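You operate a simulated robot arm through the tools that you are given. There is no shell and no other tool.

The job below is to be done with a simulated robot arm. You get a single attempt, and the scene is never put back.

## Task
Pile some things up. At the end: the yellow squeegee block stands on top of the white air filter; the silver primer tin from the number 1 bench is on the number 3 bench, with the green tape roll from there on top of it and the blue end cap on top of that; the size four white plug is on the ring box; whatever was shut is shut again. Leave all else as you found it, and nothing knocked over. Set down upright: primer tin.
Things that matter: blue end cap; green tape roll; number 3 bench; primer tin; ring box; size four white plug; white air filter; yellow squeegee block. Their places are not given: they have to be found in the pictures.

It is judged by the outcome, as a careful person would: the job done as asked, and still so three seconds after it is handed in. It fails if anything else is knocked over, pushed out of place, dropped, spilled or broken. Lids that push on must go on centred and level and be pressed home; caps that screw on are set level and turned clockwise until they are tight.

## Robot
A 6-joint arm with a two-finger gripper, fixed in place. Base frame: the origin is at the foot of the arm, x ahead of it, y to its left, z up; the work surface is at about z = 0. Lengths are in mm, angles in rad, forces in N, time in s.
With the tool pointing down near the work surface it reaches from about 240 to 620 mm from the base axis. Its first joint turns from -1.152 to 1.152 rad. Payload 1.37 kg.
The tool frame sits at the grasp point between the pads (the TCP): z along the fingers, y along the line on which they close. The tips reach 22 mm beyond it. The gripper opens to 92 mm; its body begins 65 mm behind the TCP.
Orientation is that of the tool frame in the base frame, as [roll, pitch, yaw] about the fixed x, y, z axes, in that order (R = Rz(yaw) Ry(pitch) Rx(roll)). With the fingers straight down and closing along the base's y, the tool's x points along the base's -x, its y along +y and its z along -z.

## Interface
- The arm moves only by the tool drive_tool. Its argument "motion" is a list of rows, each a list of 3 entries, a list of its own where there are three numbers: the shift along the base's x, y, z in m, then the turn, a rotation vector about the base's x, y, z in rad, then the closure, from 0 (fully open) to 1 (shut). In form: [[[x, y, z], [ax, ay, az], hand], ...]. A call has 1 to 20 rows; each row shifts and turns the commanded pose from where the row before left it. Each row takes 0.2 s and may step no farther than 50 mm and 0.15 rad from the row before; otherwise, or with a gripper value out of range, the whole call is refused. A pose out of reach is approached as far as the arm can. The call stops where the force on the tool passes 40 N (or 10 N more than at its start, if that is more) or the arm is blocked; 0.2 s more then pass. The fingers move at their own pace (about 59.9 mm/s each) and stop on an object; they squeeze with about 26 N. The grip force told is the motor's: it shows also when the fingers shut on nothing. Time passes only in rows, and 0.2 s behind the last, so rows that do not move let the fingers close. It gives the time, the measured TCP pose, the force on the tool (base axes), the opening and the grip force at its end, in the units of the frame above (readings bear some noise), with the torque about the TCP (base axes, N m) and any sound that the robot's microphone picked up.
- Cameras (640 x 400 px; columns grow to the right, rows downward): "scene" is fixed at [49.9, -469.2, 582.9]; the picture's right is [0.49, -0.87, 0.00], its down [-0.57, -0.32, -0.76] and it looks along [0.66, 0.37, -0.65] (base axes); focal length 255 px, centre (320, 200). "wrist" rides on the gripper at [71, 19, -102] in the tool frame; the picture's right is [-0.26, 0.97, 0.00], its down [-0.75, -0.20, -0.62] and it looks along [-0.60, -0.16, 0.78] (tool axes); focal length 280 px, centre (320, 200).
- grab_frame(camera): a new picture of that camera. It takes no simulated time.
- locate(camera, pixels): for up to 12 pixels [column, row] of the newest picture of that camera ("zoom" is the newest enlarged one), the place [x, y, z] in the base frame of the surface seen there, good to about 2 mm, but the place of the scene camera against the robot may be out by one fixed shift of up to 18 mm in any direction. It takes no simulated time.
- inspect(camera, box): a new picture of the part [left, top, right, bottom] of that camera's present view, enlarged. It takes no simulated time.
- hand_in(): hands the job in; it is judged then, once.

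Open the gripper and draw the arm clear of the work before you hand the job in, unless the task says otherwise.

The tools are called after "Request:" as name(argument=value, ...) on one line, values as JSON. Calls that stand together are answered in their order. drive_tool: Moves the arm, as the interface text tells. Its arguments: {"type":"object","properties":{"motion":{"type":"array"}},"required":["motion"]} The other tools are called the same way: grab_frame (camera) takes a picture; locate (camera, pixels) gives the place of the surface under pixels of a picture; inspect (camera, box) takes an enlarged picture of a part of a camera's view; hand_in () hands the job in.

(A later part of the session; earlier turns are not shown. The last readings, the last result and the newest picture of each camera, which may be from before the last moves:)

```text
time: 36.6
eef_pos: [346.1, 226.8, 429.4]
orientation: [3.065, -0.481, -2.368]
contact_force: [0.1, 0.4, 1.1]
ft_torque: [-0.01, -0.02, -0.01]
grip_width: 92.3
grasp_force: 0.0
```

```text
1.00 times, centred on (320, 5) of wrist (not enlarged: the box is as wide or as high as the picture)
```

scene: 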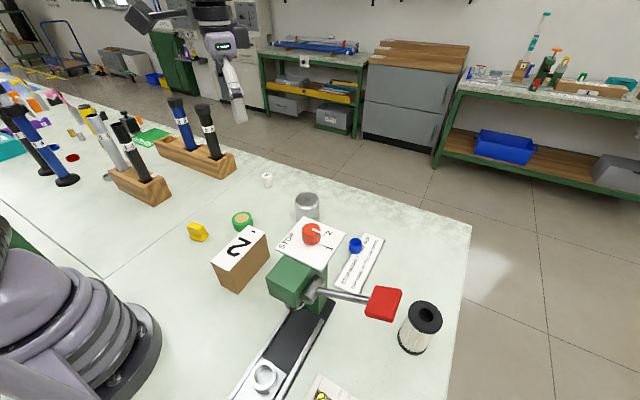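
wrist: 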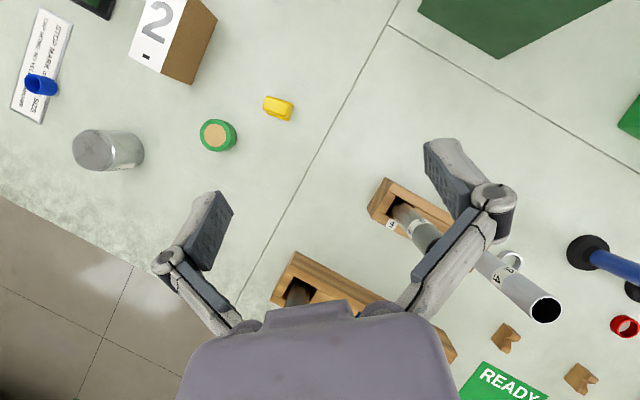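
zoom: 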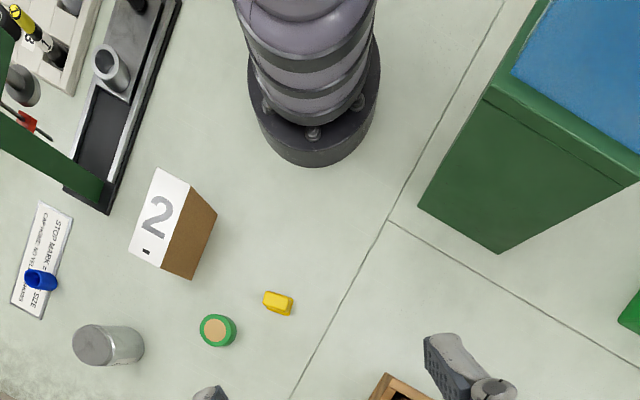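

No plate on that bench either. I check whether the tape roll, filter or other things carry a bench number, zooming on the roll (217,135), tin (108,150) and cap.

Request:
inspect(camera="wrist", box=[190, 110, 245, 160])

Request:
inspect(camera="wrist", box=[60, 115, 160, 185])

Request:
inspect(camera="wrist", box=[250, 85, 305, 130])

Request:
inspect(camera="scene", box=[225, 205, 257, 230])

Request:
inspect(camera="scene", box=[390, 290, 450, 360])

Request:
inspect(camera="wrist", box=[480, 300, 640, 400])

```text
8.00 times, centred on (218, 135) of wrist
```

zoom: 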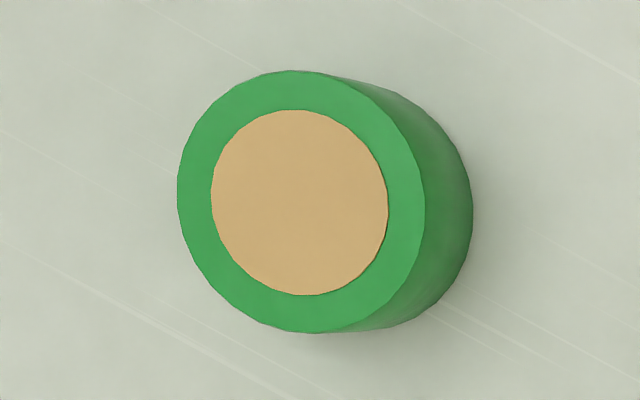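

```text
5.71 times, centred on (110, 150) of wrist
```

zoom: 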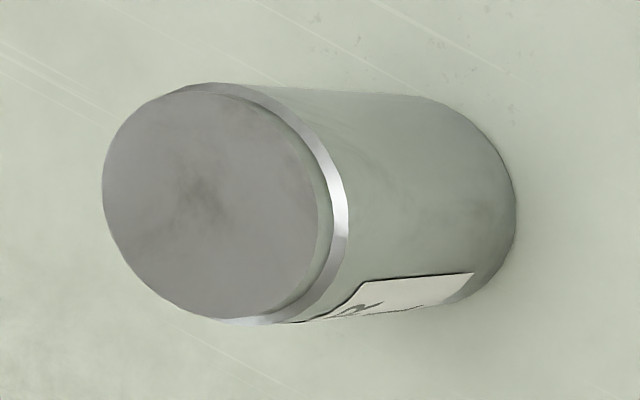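

```text
8.89 times, centred on (278, 108) of wrist
```

zoom: 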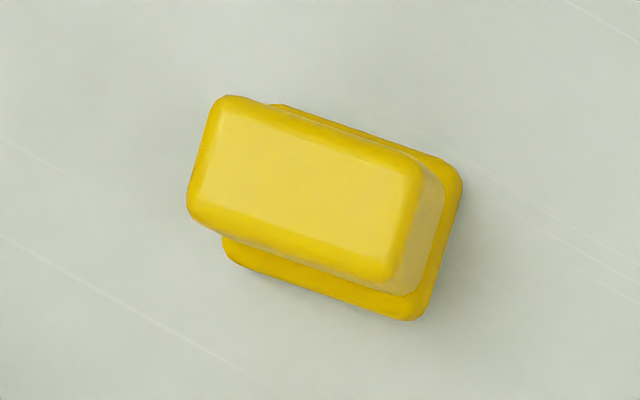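

```text
16.00 times, centred on (241, 218) of scene
```

zoom: 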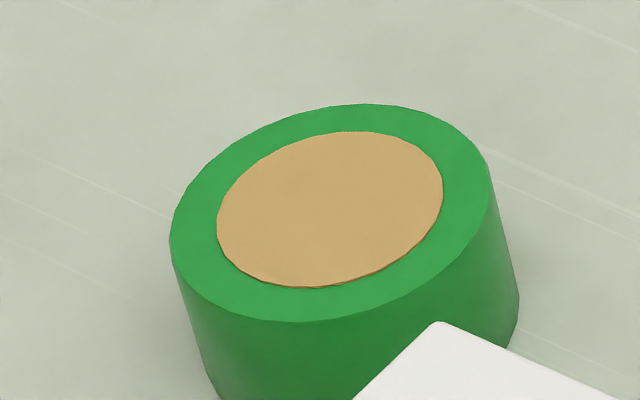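

```text
5.71 times, centred on (420, 325) of scene
```

zoom: 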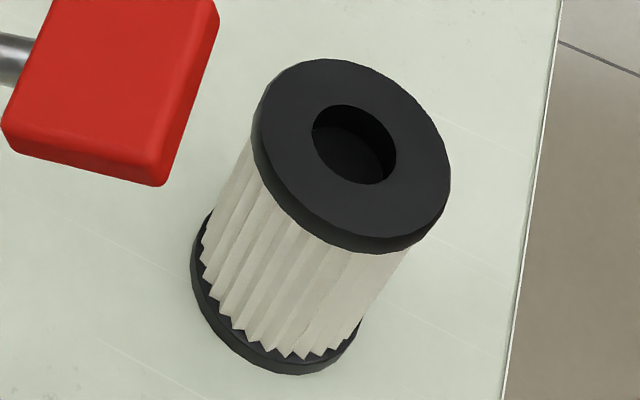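

```text
4.00 times, centred on (560, 350) of wrist
```

zoom: 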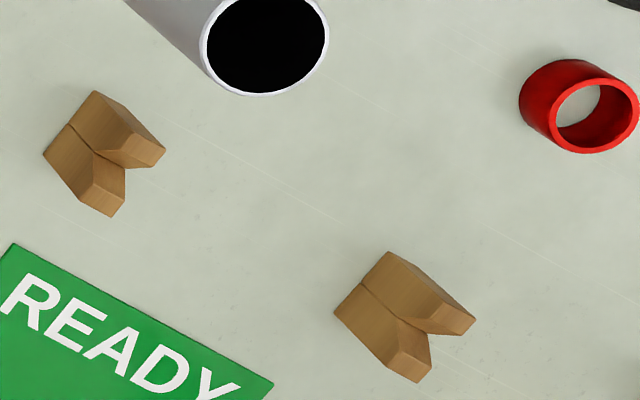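

Only the tin carries "1". I want to read its whole label (it faces +x/+y), so I level the hand and turn it to look from the far-left side of the tin.

Request:
drive_tool(motion=[[[0, -0.02, 0], [0.0704, -0.099, 0.0045], 0], [[0, -0.02, 0], [0.0704, -0.099, 0.0045], 0], [[0, -0.02, 0], [0.0704, -0.099, 0.0045], 0], [[0, -0.02, 0], [0.0704, -0.099, 0.0045], 0], [[0.01, -0.02, 0], [0, 0, -0.143], 0], [[0.01, -0.02, 0], [0, 0, -0.143], 0], [[0.01, -0.02, 0], [0, 0, -0.143], 0], [[0.01, -0.02, 0], [0, 0, -0.143], 0], [[0.01, -0.02, 0], [0, 0, -0.143], 0], [[0.01, -0.02, 0], [0, 0, -0.143], 0], [[0.01, -0.02, 0], [0, 0, -0.143], 0], [[0.01, -0.01, 0], [0, 0, -0.143], 0], [[0.01, -0.01, 0], [0, 0, -0.143], 0], [[0.01, -0.01, 0], [0, 0, -0.143], 0]])

Request:
drive_tool(motion=[[[0.01, -0.01, -0.02], [0, 0, -0.143], 0], [[0.015, -0.01, -0.02], [0, 0, -0.143], 0], [[0.015, -0.005, -0.02], [0, 0, -0.143], 0], [[0.015, -0.005, -0.02], [0, 0, -0.143], 0], [[0.015, -0.005, -0.02], [0, 0, -0.143], 0], [[0.015, -0.005, -0.02], [0, 0, -0.143], 0], [[0.015, -0.005, -0.02], [0, 0, -0.143], 0], [[0.015, -0.005, -0.02], [0, 0, -0.143], 0], [[0.015, -0.0, -0.02], [0, 0, -0.143], 0], [[0.015, -0.0, -0.02], [0, 0, -0.143], 0]])

Request:
grab_frame(camera="wrist")

```text
time: 39.6
eef_pos: [445.9, -23.0, 428.3]
orientation: [-3.14, 0.002, 2.483]
contact_force: [0.4, 0.2, 0.7]
ft_torque: [-0.01, -0.02, 0.0]
grip_width: 91.8
grasp_force: 0.1
```

```text
time: 41.8
eef_pos: [592.3, -73.1, 230.6]
orientation: [-3.142, 0.002, 1.054]
contact_force: [-0.7, -0.7, 0.5]
ft_torque: [-0.03, 0.02, 0.01]
grip_width: 91.8
grasp_force: 0.1
```

```text
taken
```

wrist: 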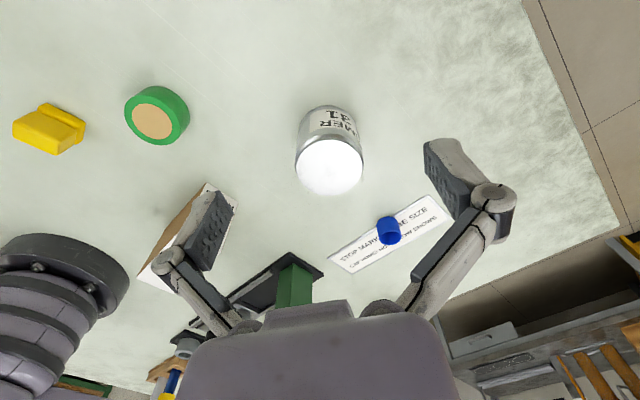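

The label is visible now at (330,120). I zoom in on it.

Request:
inspect(camera="wrist", box=[290, 95, 370, 145])

Request:
inspect(camera="wrist", box=[0, 0, 640, 10])

```text
8.00 times, centred on (330, 120) of wrist
```

zoom: 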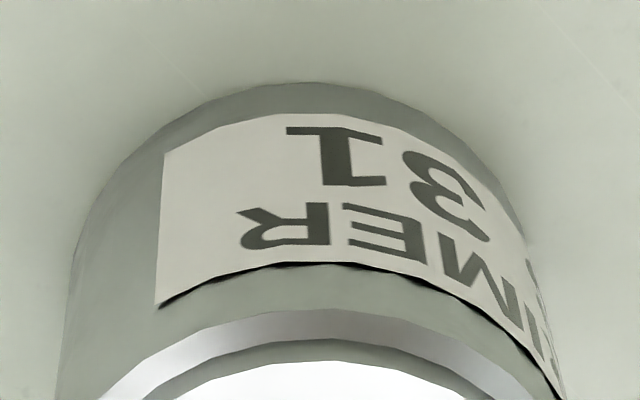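

```text
1.00 times, centred on (320, 5) of wrist (not enlarged: the box is as wide or as high as the picture)
```

zoom: 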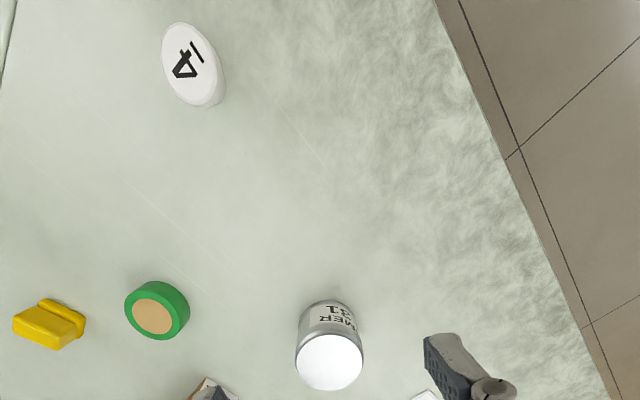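

The label reads "PRIMER" and below something like "?1" — perhaps "31" or "B1". I zoom further to read the second line.

Request:
inspect(camera="wrist", box=[325, 105, 365, 130])

Request:
inspect(camera="wrist", box=[100, 80, 200, 150])

```text
16.00 times, centred on (345, 118) of wrist
```

zoom: 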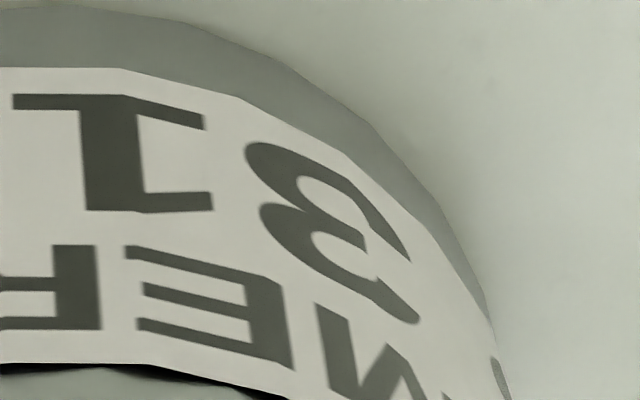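

```text
5.71 times, centred on (150, 115) of wrist
```

zoom: 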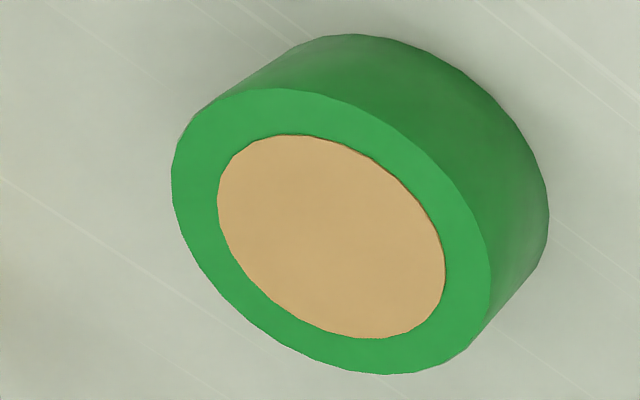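

It shows "31", possibly with more to the left of it. I shift slightly to see the rest of the label from the +x side.

Request:
drive_tool(motion=[[[0, -0.01, 0], [0, 0, -0.15], 0], [[0, -0.01, 0], [0, 0, -0.15], 0], [[0, -0.01, 0], [0, 0, -0.15], 0]])

Request:
grab_frame(camera="wrist")

```text
time: 42.6
eef_pos: [591.9, -103.8, 229.7]
orientation: [3.141, 0.001, 0.604]
contact_force: [-0.1, -0.1, -0.6]
ft_torque: [-0.01, 0.0, -0.01]
grip_width: 92.0
grasp_force: 0.1
```

```text
taken
```

wrist: 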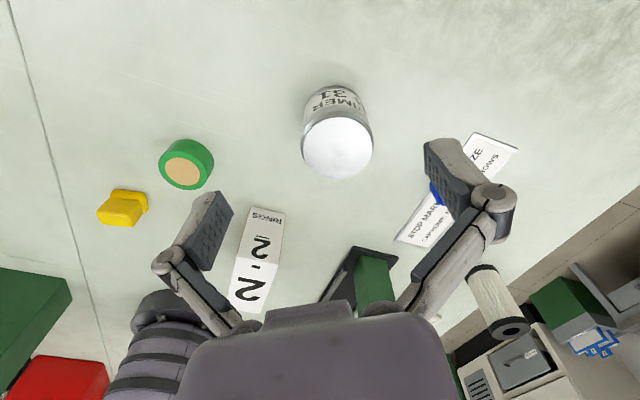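

Request:
inspect(camera="wrist", box=[300, 75, 380, 125])

Request:
inspect(camera="wrist", box=[440, 240, 560, 350])

Request:
inspect(camera="wrist", box=[0, 0, 10, 400])

```text
8.00 times, centred on (340, 100) of wrist
```

zoom: 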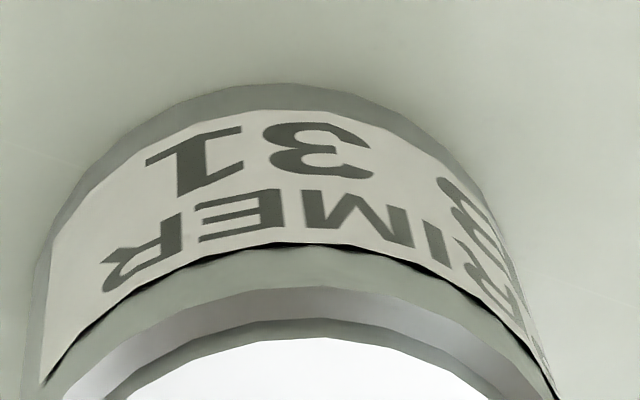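

```text
3.64 times, centred on (500, 295) of wrist
```

zoom: 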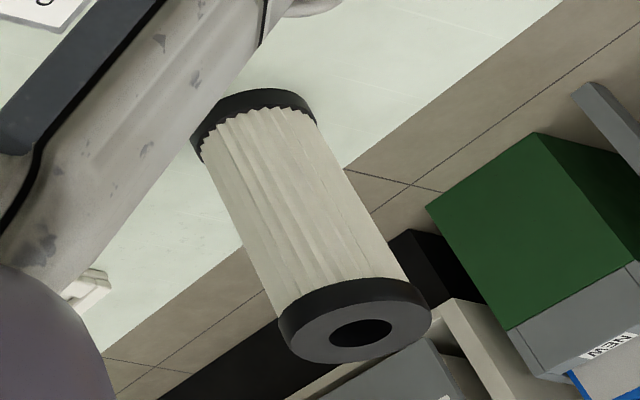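

```text
1.00 times, centred on (5, 200) of wrist (not enlarged: the box is as wide or as high as the picture)
```

zoom: 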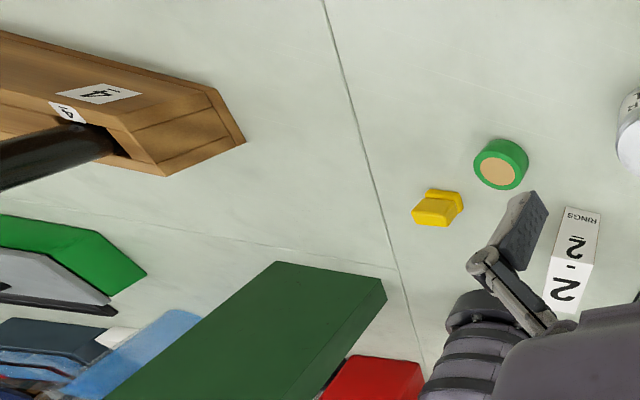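

There's another character right of "31". I shift a bit more to see it.

Request:
drive_tool(motion=[[[0, -0.012, 0], [0, 0, -0.15], 0], [[0, -0.012, 0], [0, 0, -0.15], 0], [[0, -0.012, 0], [0, 0, -0.12], 0]])

Request:
grab_frame(camera="wrist")

Request:
inspect(camera="wrist", box=[300, 75, 380, 125])

```text
time: 43.4
eef_pos: [591.6, -138.6, 229.2]
orientation: [3.141, 0.002, 0.186]
contact_force: [0.6, 0.1, 1.4]
ft_torque: [0.01, -0.02, 0.02]
grip_width: 91.9
grasp_force: 0.0
```

```text
taken
```

wrist: 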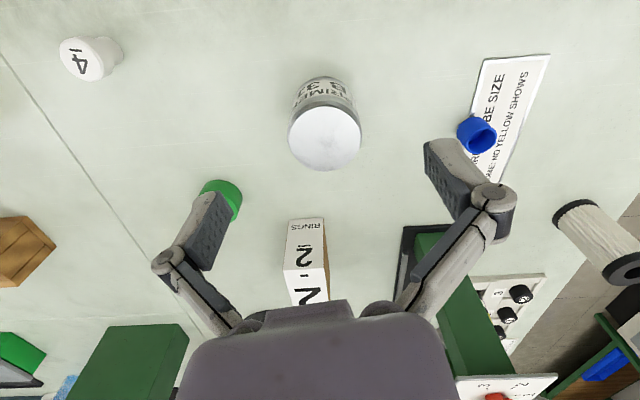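

```text
8.00 times, centred on (340, 100) of wrist
```

zoom: 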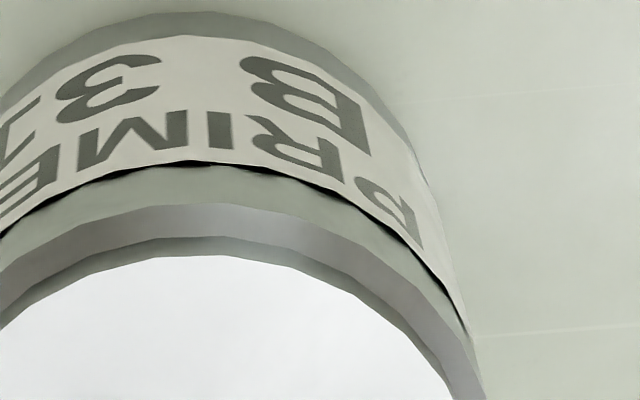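

The label is "PRIMER B 31" — a product code, not a bench number. I look wider from this pose (looking back over the robot's bench) for number plates.

Request:
inspect(camera="wrist", box=[0, 0, 10, 400])

Request:
inspect(camera="wrist", box=[630, 0, 640, 400])

Request:
inspect(camera="wrist", box=[0, 0, 640, 10])

Request:
inspect(camera="wrist", box=[0, 390, 640, 400])

```text
1.00 times, centred on (5, 200) of wrist (not enlarged: the box is as wide or as high as the picture)
```

zoom: 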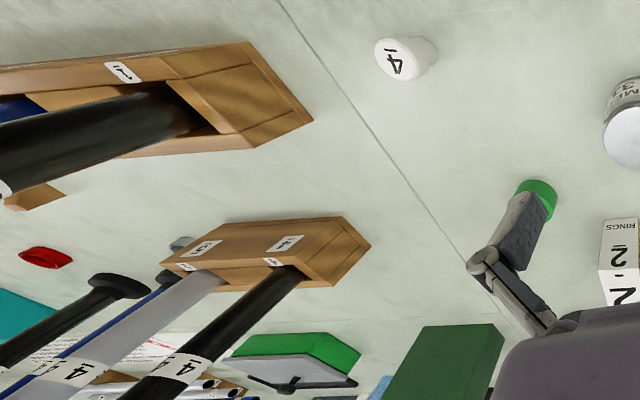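

```text
1.00 times, centred on (635, 200) of wrist (not enlarged: the box is as wide or as high as the picture)
```

zoom: 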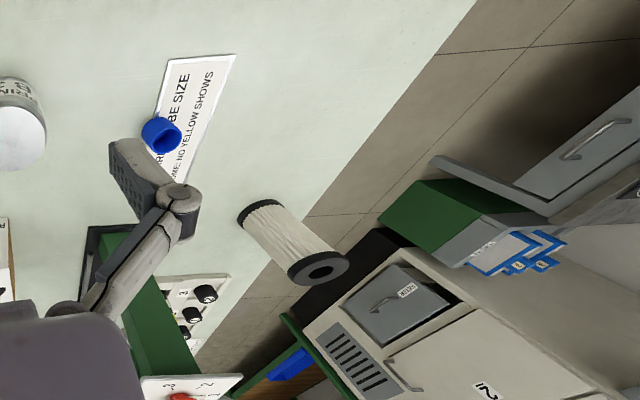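

```text
1.00 times, centred on (320, 5) of wrist (not enlarged: the box is as wide or as high as the picture)
```

zoom: 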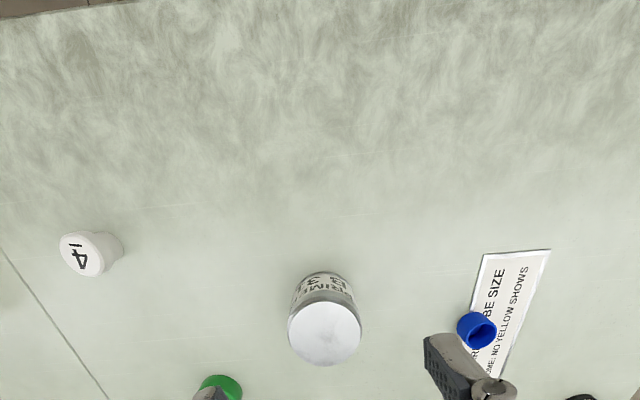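

```text
1.00 times, centred on (320, 395) of wrist (not enlarged: the box is as wide or as high as the picture)
```

zoom: 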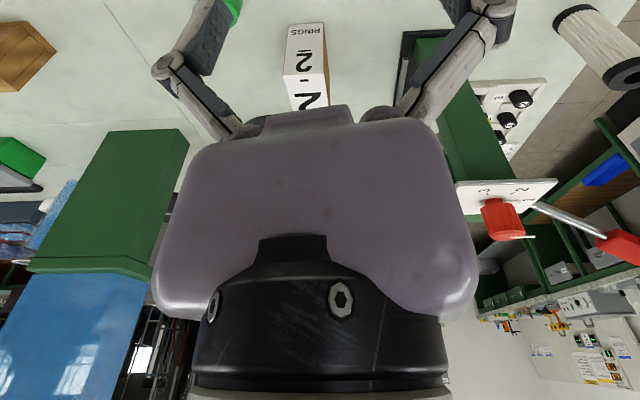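

I zoom on the rack labels at left of this view (rack A has several tags).

Request:
inspect(camera="wrist", box=[0, 200, 60, 300])

Request:
inspect(camera="scene", box=[100, 140, 240, 210])

```text
4.00 times, centred on (30, 250) of wrist
```

zoom: 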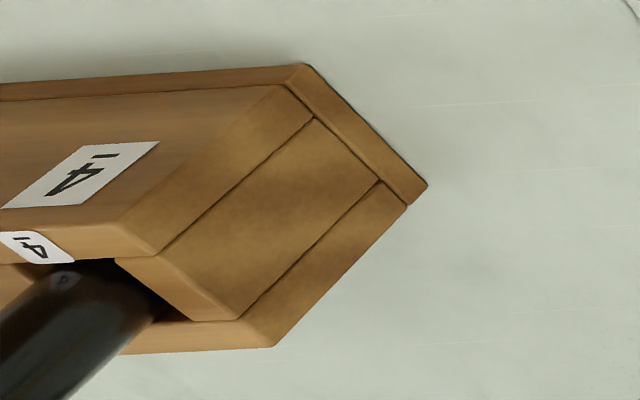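

```text
4.57 times, centred on (170, 175) of scene
```

zoom: 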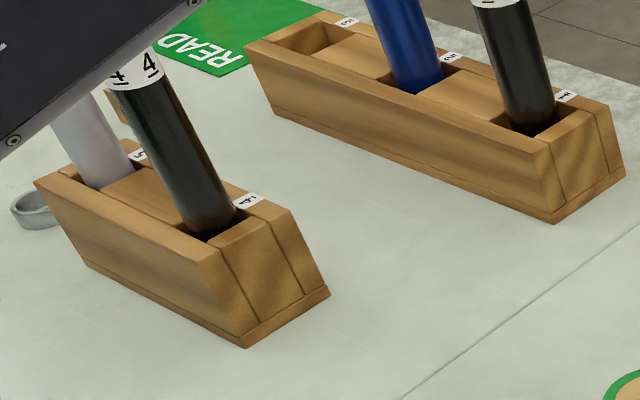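

No bench plates exist anywhere in view. Three bench tops meet at seams (y≈199, x≈95). Tin and tape roll both stand on this first bench (number 1), and the only other bench within reach is the one across the seam at y≈199, so that is where the tin must go. I turn the hand back to a natural pose over the tin.

Request:
drive_tool(motion=[[[-0.003, 0, 0.01], [0, 0, 0.1423], 0], [[-0.003, 0, 0.01], [0, 0, 0.1423], 0], [[-0.003, 0, 0.01], [0, 0, 0.1423], 0], [[-0.003, 0, 0], [0, 0, 0.1423], 0], [[-0.003, 0, 0], [0, 0, 0.1423], 0], [[-0.003, 0, 0], [0, 0, 0.1423], 0], [[-0.003, 0, 0], [0, 0, 0.1423], 0], [[-0.003, 0, 0], [0, 0, 0.1423], 0], [[-0.003, 0, 0], [0, 0, 0.1423], 0], [[-0.003, 0, 0], [0, 0, 0.1423], 0], [[-0.003, 0, 0], [0, 0, 0.1423], 0], [[-0.003, 0, 0], [0, 0, 0.1423], 0], [[-0.003, 0, 0], [0, 0, 0.1423], 0], [[-0.003, 0, 0], [0, 0, 0.1423], 0], [[-0.003, 0, 0], [0, 0, 0.1423], 0], [[-0.003, 0, 0], [0, 0, 0.1423], 0], [[-0.003, 0, 0], [0, 0, 0.1423], 0], [[-0.003, 0, 0], [0, 0, 0.1423], 0], [[-0.001, 0, 0], [0, 0, 0.1423], 0]])

Request:
grab_frame(camera="wrist")

```text
time: 47.4
eef_pos: [536.2, -139.9, 259.2]
orientation: [3.139, 0.003, 2.891]
contact_force: [0.0, 0.5, 0.4]
ft_torque: [0.0, 0.01, -0.04]
grip_width: 92.1
grasp_force: 0.1
```

```text
taken
```

wrist: 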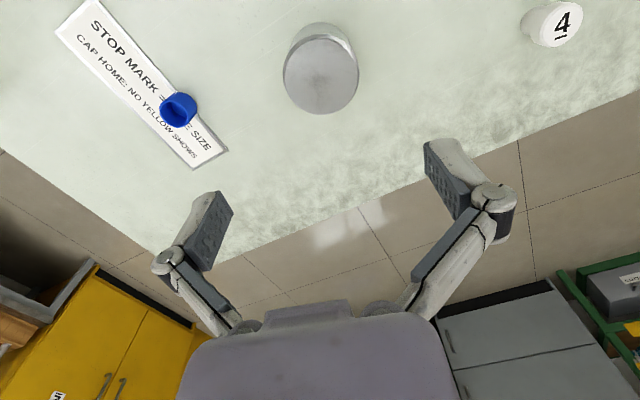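

The tin's lid is at (321,74). I measure the tin's rim, the blue cap (178,108), and the plug (556,25).

Request:
locate(camera="wrist", pixels=[[287, 75], [356, 73], [321, 41], [322, 110], [321, 75], [290, 45], [163, 105], [195, 108], [178, 96], [180, 122], [550, 25], [530, 25]])

Request:
inspect(camera="wrist", box=[270, 10, 370, 120])

Request:
inspect(camera="wrist", box=[150, 85, 210, 130])

Request:
inspect(camera="wrist", box=[510, 0, 600, 56])

```text
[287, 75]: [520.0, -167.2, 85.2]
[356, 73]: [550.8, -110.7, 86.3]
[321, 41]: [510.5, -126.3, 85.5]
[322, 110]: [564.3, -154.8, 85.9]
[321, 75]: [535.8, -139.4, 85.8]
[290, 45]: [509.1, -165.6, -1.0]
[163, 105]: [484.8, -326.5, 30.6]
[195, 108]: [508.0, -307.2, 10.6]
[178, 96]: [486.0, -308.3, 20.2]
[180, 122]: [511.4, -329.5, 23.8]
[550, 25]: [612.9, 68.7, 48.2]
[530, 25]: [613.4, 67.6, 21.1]
```

```text
3.64 times, centred on (320, 65) of wrist
```

zoom: 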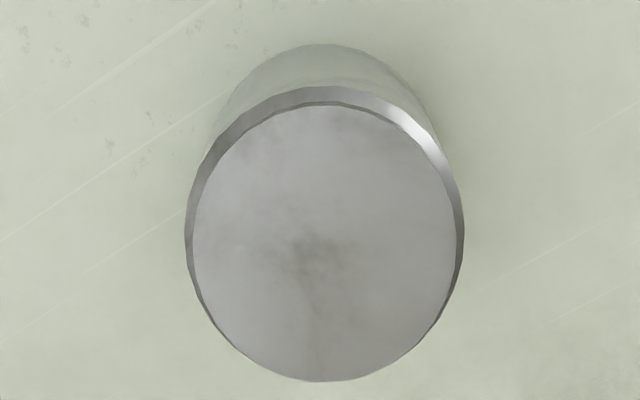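

```text
8.89 times, centred on (180, 108) of wrist
```

zoom: 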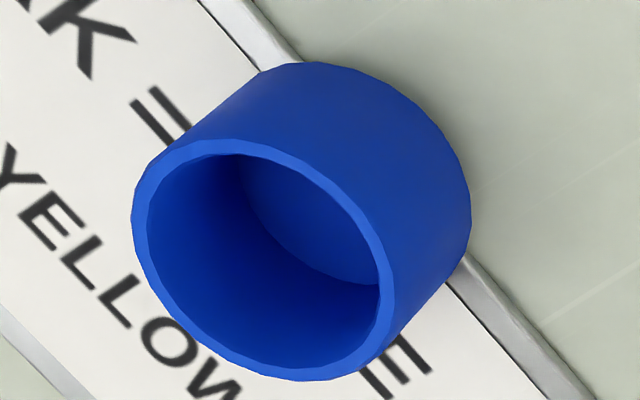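

```text
7.11 times, centred on (555, 28) of wrist
```

zoom: 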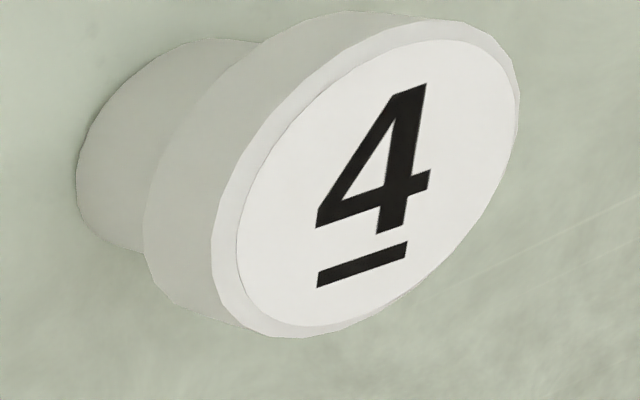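

Tin centre is at about (536.4,−139.8), diameter ≈68, top z≈86; the TCP is right above. I descend with the hand open to z=45.

Request:
drive_tool(motion=[[[0, 0, -0.04], [0, 0, 0], 0], [[0, 0, -0.04], [0, 0, 0], 0], [[0, 0, -0.04], [0, 0, 0], 0], [[0, 0, -0.03], [0, 0, 0], 0], [[0, 0, -0.03], [0, 0, 0], 0], [[0, 0, -0.02], [0, 0, 0], 0], [[0, 0, -0.014], [0, 0, 0], 0], [[0, 0, 0], [0, 0, 0], 0]])

Request:
grab_frame(camera="wrist")

Request:
grab_frame(camera="scene")

```text
time: 49.2
eef_pos: [536.7, -137.5, 46.0]
orientation: [-3.141, 0.002, 2.89]
contact_force: [0.4, 0.5, -0.5]
ft_torque: [-0.01, 0.01, 0.03]
grip_width: 92.0
grasp_force: 0.1
```

```text
taken
```

wrist: 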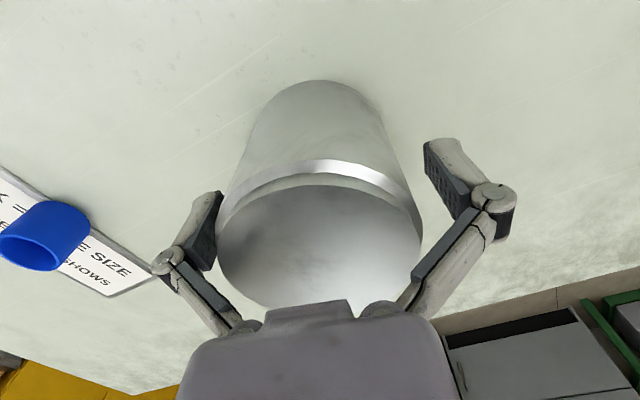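

```text
taken
```

scene: 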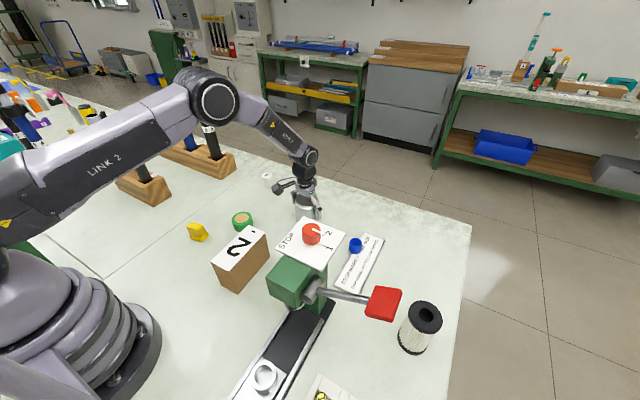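

The tin stands between the pads. I close the fingers on it and wait.

Request:
drive_tool(motion=[[[0, 0, 0], [0, 0, 0], 1], [[0, 0, 0], [0, 0, 0], 1], [[0, 0, 0], [0, 0, 0], 1], [[0, 0, 0], [0, 0, 0], 1], [[0, 0, 0], [0, 0, 0], 1]])

```text
time: 50.4
eef_pos: [539.0, -139.2, 46.4]
orientation: [3.141, 0.006, 2.891]
contact_force: [-9.3, -2.4, 33.5]
ft_torque: [-0.1, 0.01, 0.02]
grip_width: 78.6
grasp_force: 26.6
```

The fingers stopped at 78.6 mm with a 33 N upward force on the tool — unexpected. I look before doing anything else.

Request:
grab_frame(camera="wrist")

Request:
inspect(camera="scene", box=[250, 150, 370, 225])

```text
taken
```

wrist: 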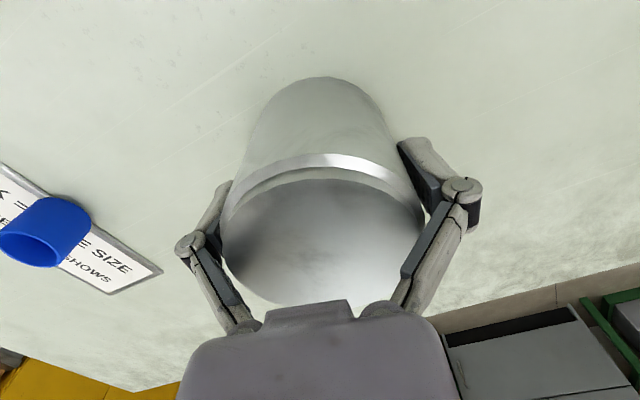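

```text
5.33 times, centred on (310, 188) of scene
```

zoom: 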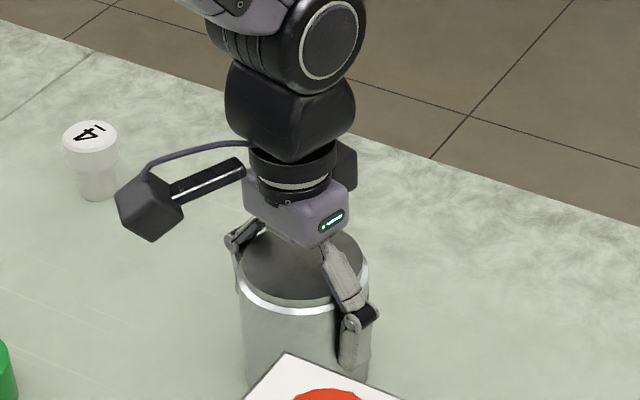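

The sloping finger links touch the tin's rim because the grip is too deep. I open, rise so the tin's top is only about 15 mm above the TCP, and grip again.

Request:
drive_tool(motion=[[[0, 0, 0], [0, 0, 0], 0.3], [[0, 0, 0], [0, 0, 0], 0], [[0, 0, 0], [0, 0, 0], 0], [[0, 0, 0], [0, 0, 0], 0], [[0, 0, 0.012], [0, 0, 0], 0], [[0, 0, 0.012], [0, 0, 0], 0], [[0, 0, 0], [0, 0, 0], 0]])

Request:
grab_frame(camera="wrist")

```text
time: 52.0
eef_pos: [535.5, -137.7, 70.3]
orientation: [3.142, 0.001, 2.891]
contact_force: [0.0, -0.8, -0.5]
ft_torque: [0.0, 0.01, -0.01]
grip_width: 91.9
grasp_force: 0.0
```

```text
taken
```

wrist: 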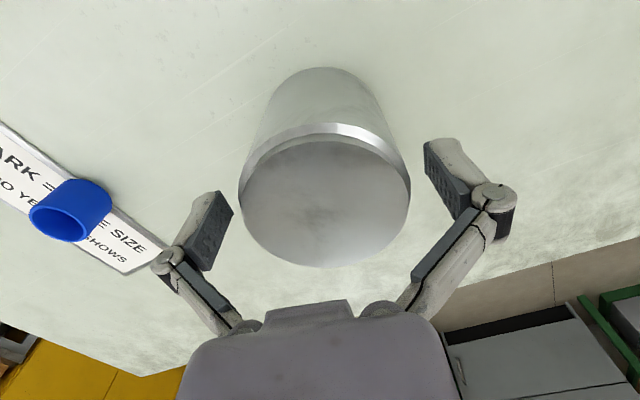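

I check the tin's present place and centre the hand on it before gripping.

Request:
locate(camera="wrist", pixels=[[245, 195], [405, 190], [322, 140], [325, 258], [325, 200]])

```text
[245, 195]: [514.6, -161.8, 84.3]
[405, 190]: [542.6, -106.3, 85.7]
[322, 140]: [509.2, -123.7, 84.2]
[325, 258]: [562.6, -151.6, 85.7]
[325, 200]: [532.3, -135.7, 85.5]
```

The tin is centred under the hand within about 1 mm. I close.

Request:
drive_tool(motion=[[[0, 0, 0], [0, 0, 0], 1], [[0, 0, 0], [0, 0, 0], 1], [[0, 0, 0], [0, 0, 0], 1], [[0, 0, 0], [0, 0, 0], 1], [[0, 0, 0], [0, 0, 0], 1]])

Request:
grab_frame(camera="wrist")

```text
time: 53.2
eef_pos: [537.2, -138.4, 70.1]
orientation: [3.141, 0.003, 2.889]
contact_force: [-2.0, 1.4, 8.9]
ft_torque: [-0.04, 0.17, 0.0]
grip_width: 71.9
grasp_force: 26.3
```

```text
taken
```

wrist: 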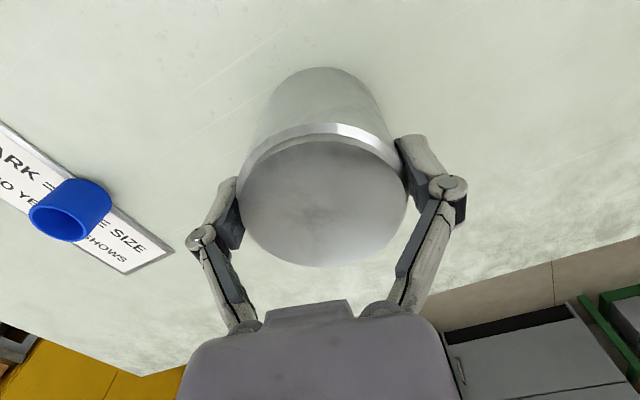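

Gripped at 71.9 mm (the tin's width). I lift a few millimetres to test the hold.

Request:
drive_tool(motion=[[[0, 0, 0.005], [0, 0, 0], 1], [[0, 0, 0.01], [0, 0, 0], 1], [[0, 0, 0.015], [0, 0, 0], 1], [[0, 0, 0], [0, 0, 0], 1]])

Request:
grab_frame(camera="wrist")

Request:
inspect(camera="scene", box=[250, 140, 370, 225])

```text
time: 54.2
eef_pos: [537.0, -139.3, 100.5]
orientation: [-3.141, 0.002, 2.891]
contact_force: [0.2, -0.9, -3.2]
ft_torque: [-0.01, -0.07, -0.01]
grip_width: 71.4
grasp_force: 25.6
```

```text
taken
```

wrist: 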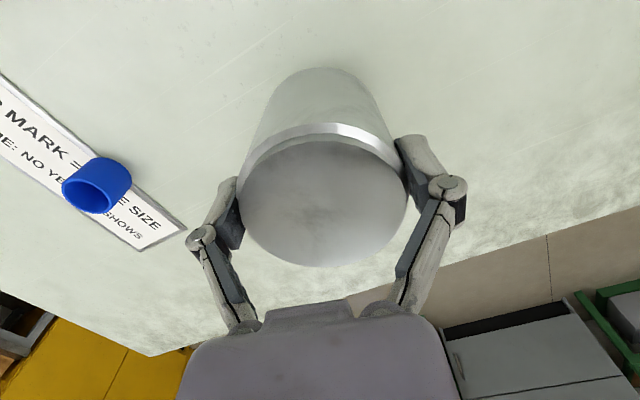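

```text
4.71 times, centred on (310, 182) of scene
```

zoom: 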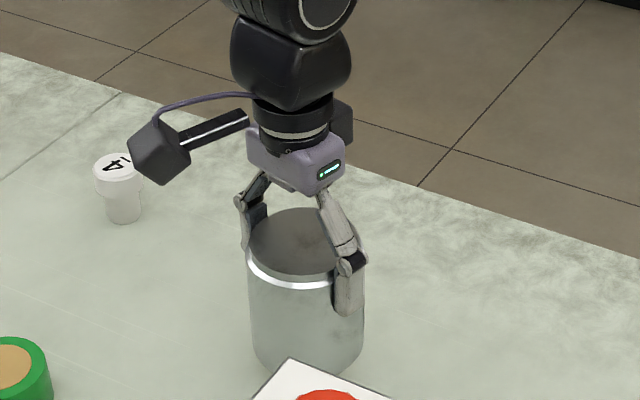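

The tin hangs level and firm (about 0.3 kg). I lift it to z≈230 and carry it in a straight line across the seam toward (240,285), clear of the racks and tank.

Request:
drive_tool(motion=[[[0, 0, 0.043], [0, 0, 0], 1], [[0, 0, 0.043], [0, 0, 0], 1], [[0, 0, 0.043], [0, 0, 0], 1], [[-0.0228, 0.0326, 0], [0, 0, 0.086], 1], [[-0.0228, 0.0326, 0], [0, 0, 0.086], 1], [[-0.0228, 0.0326, 0], [0, 0, 0.086], 1], [[-0.0228, 0.0326, 0], [0, 0, 0.086], 1], [[-0.0228, 0.0326, 0], [0, 0, 0.086], 1], [[-0.0228, 0.0326, 0], [0, 0, 0.086], 1], [[-0.0228, 0.0326, 0], [0, 0, 0.086], 1], [[-0.0228, 0.0326, 0], [0, 0, 0.086], 1], [[-0.0228, 0.0326, 0], [0, 0, 0.086], 1], [[-0.0228, 0.0326, 0], [0, 0, 0.086], 1], [[-0.0228, 0.0326, 0], [0, 0, 0.086], 1], [[-0.0228, 0.0326, 0], [0, 0, 0.086], 1], [[-0.0228, 0.0326, 0], [0, 0, 0.086], 1]])

Request:
grab_frame(camera="wrist")

Request:
grab_frame(camera="scene")

```text
time: 57.6
eef_pos: [240.7, 288.1, 227.9]
orientation: [3.141, 0.003, -2.274]
contact_force: [-0.4, 0.0, -3.7]
ft_torque: [-0.05, -0.02, 0.02]
grip_width: 71.3
grasp_force: 26.4
```

```text
taken
```

wrist: 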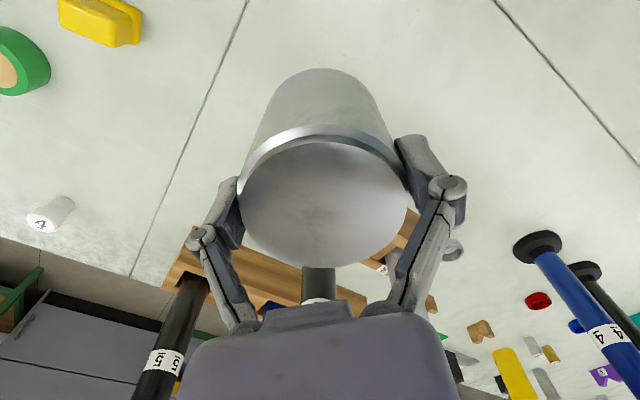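

```text
taken
```

scene: 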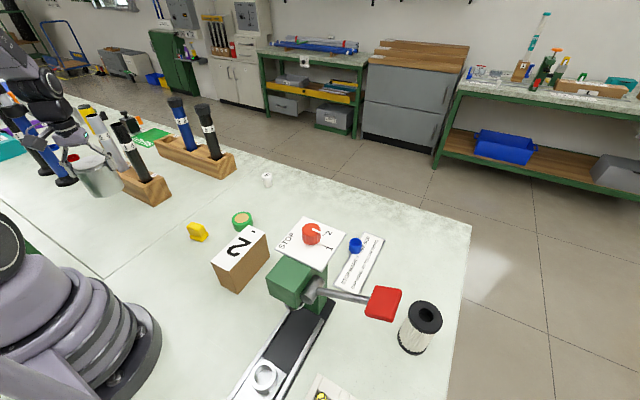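

I check clearances around the set-down spot: the rack wood near (200,250), (405,235) and the tube at (318,280).

Request:
locate(camera="wrist", pixels=[[318, 280], [190, 240], [215, 255], [405, 232], [395, 255], [160, 375], [235, 120], [130, 276], [500, 5], [640, 165]])

Request:
inspect(camera="scene", box=[50, 110, 210, 220])

```text
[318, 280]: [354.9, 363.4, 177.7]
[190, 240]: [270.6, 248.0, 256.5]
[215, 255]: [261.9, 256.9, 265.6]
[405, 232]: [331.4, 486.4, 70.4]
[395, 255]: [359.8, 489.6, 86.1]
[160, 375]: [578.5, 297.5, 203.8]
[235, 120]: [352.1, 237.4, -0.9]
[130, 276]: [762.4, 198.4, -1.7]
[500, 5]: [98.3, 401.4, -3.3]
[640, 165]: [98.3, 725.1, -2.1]
```

```text
3.64 times, centred on (130, 165) of scene
```

zoom: 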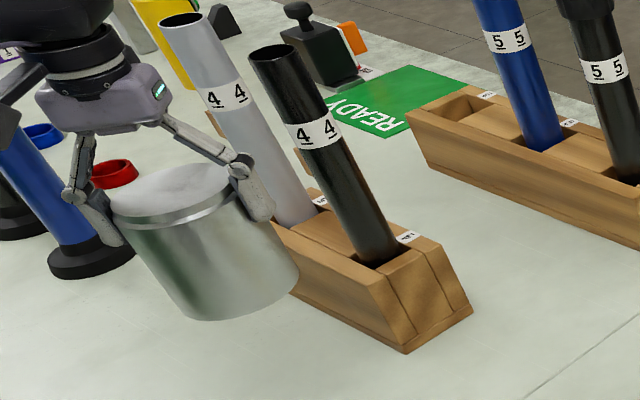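

Rack wood begins about x≥320, y≥310, and the spot is clear. I shift to (232,278) and lower the tin to just above the surface.

Request:
drive_tool(motion=[[[-0.008, -0.009, -0.03], [0, 0, 0], 1], [[0, 0, -0.04], [0, 0, 0], 1], [[0, 0, -0.04], [0, 0, 0], 1], [[0, 0, -0.03], [0, 0, 0], 1], [[0, 0, -0.012], [0, 0, 0], 1], [[0, 0, 0], [0, 0, 0], 1]])

```text
time: 59.0
eef_pos: [232.6, 275.3, 75.6]
orientation: [-3.141, 0.006, -2.275]
contact_force: [-0.2, -0.1, -2.3]
ft_torque: [0.04, 0.02, 0.0]
grip_width: 71.5
grasp_force: 25.7
```

Now small steps down until contact.

Request:
drive_tool(motion=[[[0, 0, -0.002], [0, 0, 0], 1], [[0, 0, -0.002], [0, 0, 0], 1], [[0, 0, 0], [0, 0, 0], 1]])

```text
time: 59.8
eef_pos: [232.1, 273.5, 71.4]
orientation: [3.141, 0.002, -2.274]
contact_force: [-0.5, 0.2, -3.4]
ft_torque: [0.01, 0.04, 0.02]
grip_width: 71.3
grasp_force: 26.0
```

Request:
drive_tool(motion=[[[0, 0, -0.001], [0, 0, 0], 1], [[0, 0, 0], [0, 0, 0], 1]])

```text
time: 60.4
eef_pos: [231.2, 274.8, 71.6]
orientation: [3.141, 0.001, -2.274]
contact_force: [0.3, 0.7, -3.5]
ft_torque: [-0.05, 0.04, 0.01]
grip_width: 71.4
grasp_force: 25.7
```

Still hanging (z force −3.5). I continue down in 1 mm steps.

Request:
drive_tool(motion=[[[0, 0, -0.001], [0, 0, 0], 1], [[0, 0, 0], [0, 0, 0], 1]])

Request:
drive_tool(motion=[[[0, 0, -0.001], [0, 0, 0], 1], [[0, 0, 0], [0, 0, 0], 1]])

```text
time: 61.0
eef_pos: [231.8, 275.7, 70.5]
orientation: [-3.141, 0.002, -2.275]
contact_force: [0.5, -3.6, 6.2]
ft_torque: [0.03, -0.1, -0.02]
grip_width: 71.5
grasp_force: 25.8
```

```text
time: 61.6
eef_pos: [231.2, 274.6, 70.3]
orientation: [3.14, 0.003, -2.274]
contact_force: [-2.0, -3.1, 14.6]
ft_torque: [-0.04, -0.01, 0.21]
grip_width: 71.7
grasp_force: 25.5
```

The tin rests on the bench (contact 6–15 N). I relieve 1 mm, open the fingers gently and check.

Request:
drive_tool(motion=[[[0, 0, 0.001], [0, 0, 0], 1], [[0, 0, 0], [0, 0, 0], 0.18], [[0, 0, 0], [0, 0, 0], 0.12], [[0, 0, 0], [0, 0, 0], 0.05], [[0, 0, 0], [0, 0, 0], 0], [[0, 0, 0], [0, 0, 0], 0]])

Request:
grab_frame(camera="wrist")

```text
time: 63.0
eef_pos: [232.4, 274.0, 71.2]
orientation: [3.141, 0.001, -2.276]
contact_force: [0.2, -0.1, -0.7]
ft_torque: [0.03, 0.01, -0.02]
grip_width: 92.0
grasp_force: 0.0
```

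```text
taken
```

wrist: 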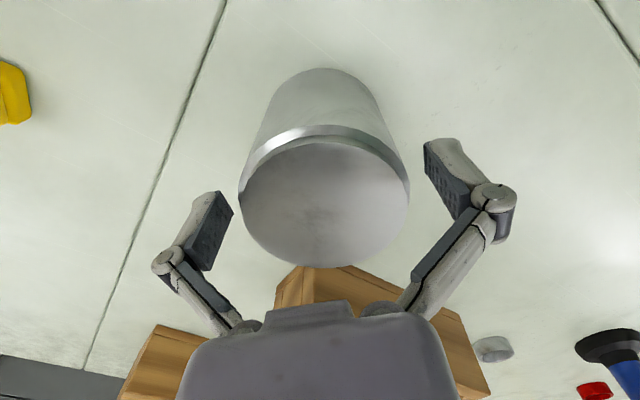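

The tin stands upright. I rise straight up and measure its place.

Request:
drive_tool(motion=[[[0, 0, 0.02], [0, 0, 0], 0], [[0, 0, 0.04], [0, 0, 0], 0], [[0, 0, 0.045], [0, 0, 0], 0], [[0, 0, 0.045], [0, 0, 0], 0], [[0, 0, 0], [0, 0, 0], 0]])

Request:
grab_frame(camera="wrist")

```text
time: 64.2
eef_pos: [230.0, 274.7, 219.2]
orientation: [-3.141, 0.001, -2.273]
contact_force: [-0.7, -0.6, 0.5]
ft_torque: [-0.02, 0.0, 0.02]
grip_width: 91.8
grasp_force: 0.1
```

```text
taken
```

wrist: 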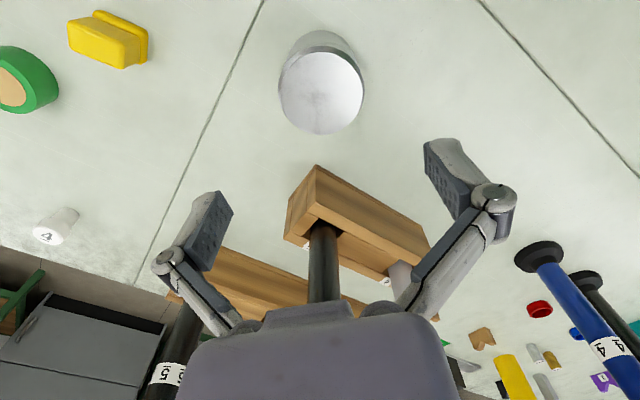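

Request:
locate(camera="wrist", pixels=[[282, 93], [360, 90], [320, 55], [321, 130], [321, 92], [310, 180], [295, 235], [420, 235], [30, 80], [5, 92], [110, 45], [55, 225]])

```text
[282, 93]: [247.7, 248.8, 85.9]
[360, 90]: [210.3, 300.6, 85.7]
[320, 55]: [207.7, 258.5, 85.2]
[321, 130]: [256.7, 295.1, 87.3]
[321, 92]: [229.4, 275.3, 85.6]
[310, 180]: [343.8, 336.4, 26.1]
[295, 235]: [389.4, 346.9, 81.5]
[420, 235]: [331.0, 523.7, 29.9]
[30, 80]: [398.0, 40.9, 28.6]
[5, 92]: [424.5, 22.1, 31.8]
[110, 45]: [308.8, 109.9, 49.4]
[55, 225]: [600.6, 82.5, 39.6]
```

The tin now stands at (230.5,276), top z≈85.8. Next the tape roll near (419,20): I move above it.

Request:
drive_tool(motion=[[[0.0236, -0.0319, 0], [0, 0, -0.1025], 0], [[0.0236, -0.0319, 0], [0, 0, -0.1025], 0], [[0.0236, -0.0319, 0], [0, 0, -0.1025], 0], [[0.0236, -0.0319, 0], [0, 0, -0.1025], 0], [[0.0236, -0.0319, -0.01], [0, 0, -0.1025], 0], [[0.0236, -0.0319, -0.01], [0, 0, -0.1025], 0], [[0.0236, -0.0319, -0.02], [0, 0, -0.1025], 0], [[0.0236, -0.0319, -0.03], [0, 0, -0.1025], 0], [[0, 0, 0], [0, 0, 0], 0]])

Request:
grab_frame(camera="wrist")

```text
time: 66.2
eef_pos: [420.3, 18.1, 149.7]
orientation: [3.14, 0.003, -3.096]
contact_force: [-0.7, -0.6, 0.6]
ft_torque: [-0.02, 0.0, 0.01]
grip_width: 92.1
grasp_force: 0.0
```

```text
taken
```

wrist: 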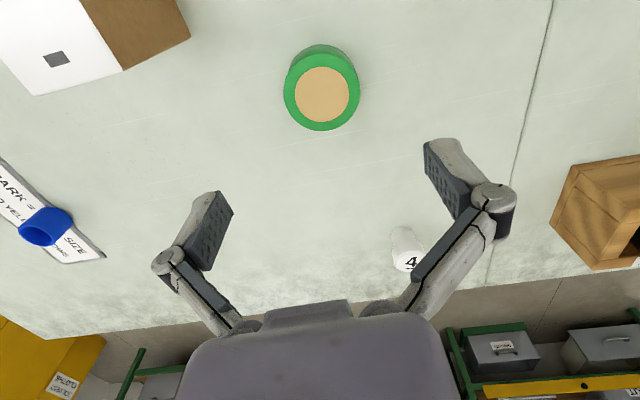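

Request:
locate(camera="wrist", pixels=[[288, 92], [355, 95], [322, 60], [320, 127], [322, 94]])

```text
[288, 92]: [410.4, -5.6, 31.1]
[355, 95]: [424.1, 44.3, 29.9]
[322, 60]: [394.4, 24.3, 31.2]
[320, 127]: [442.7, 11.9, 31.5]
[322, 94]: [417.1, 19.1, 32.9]
```

The roll's centre is (418,18.8), about 55 mm across, top z≈31. I centre and descend to z=26.

Request:
drive_tool(motion=[[[-0.002, 0.0007, -0.04], [0, 0, 0], 0], [[0, 0, -0.04], [0, 0, 0], 0], [[0, 0, -0.025], [0, 0, 0], 0], [[0, 0, -0.013], [0, 0, 0], 0], [[0, 0, -0.005], [0, 0, 0], 0], [[0, 0, 0], [0, 0, 0], 0]])

Request:
grab_frame(camera="wrist")

```text
time: 67.6
eef_pos: [418.0, 20.0, 26.0]
orientation: [3.14, 0.002, -3.093]
contact_force: [-0.1, -0.6, 0.3]
ft_torque: [0.0, 0.02, 0.04]
grip_width: 92.2
grasp_force: 0.1
```

```text
taken
```

wrist: 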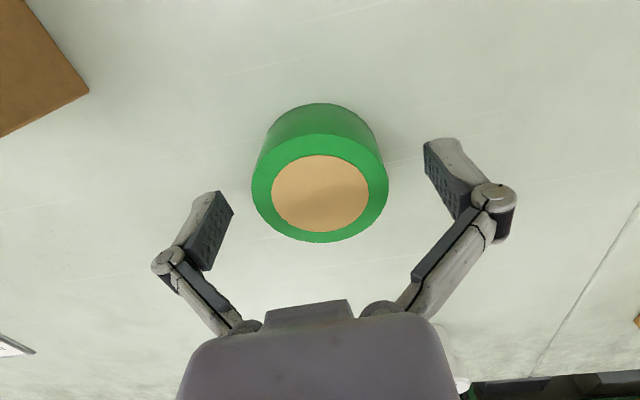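

The roll sits between the pads. I raise 4 mm for tip clearance, then close.

Request:
drive_tool(motion=[[[0, -0.001, 0.004], [0, 0, 0], 0], [[0, 0, 0], [0, 0, 0], 1], [[0, 0, 0], [0, 0, 0], 1], [[0, 0, 0], [0, 0, 0], 1], [[0, 0, 0], [0, 0, 0], 1], [[0, 0, 0], [0, 0, 0], 1]])

Request:
grab_frame(camera="wrist")

```text
time: 69.0
eef_pos: [418.8, 18.9, 31.2]
orientation: [-3.142, 0.003, -3.095]
contact_force: [-2.2, -0.3, 11.5]
ft_torque: [-0.01, 0.1, 0.05]
grip_width: 57.8
grasp_force: 25.8
```

```text
taken
```

wrist: 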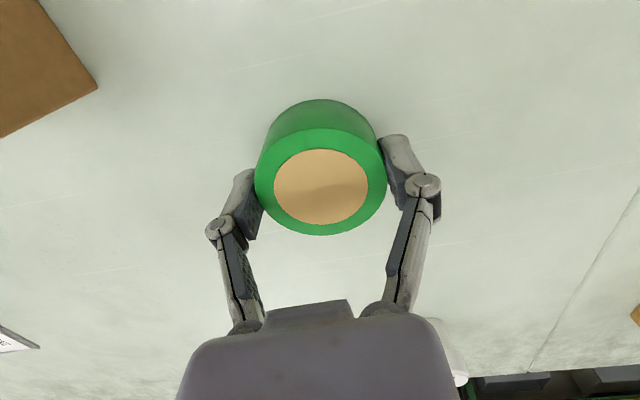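

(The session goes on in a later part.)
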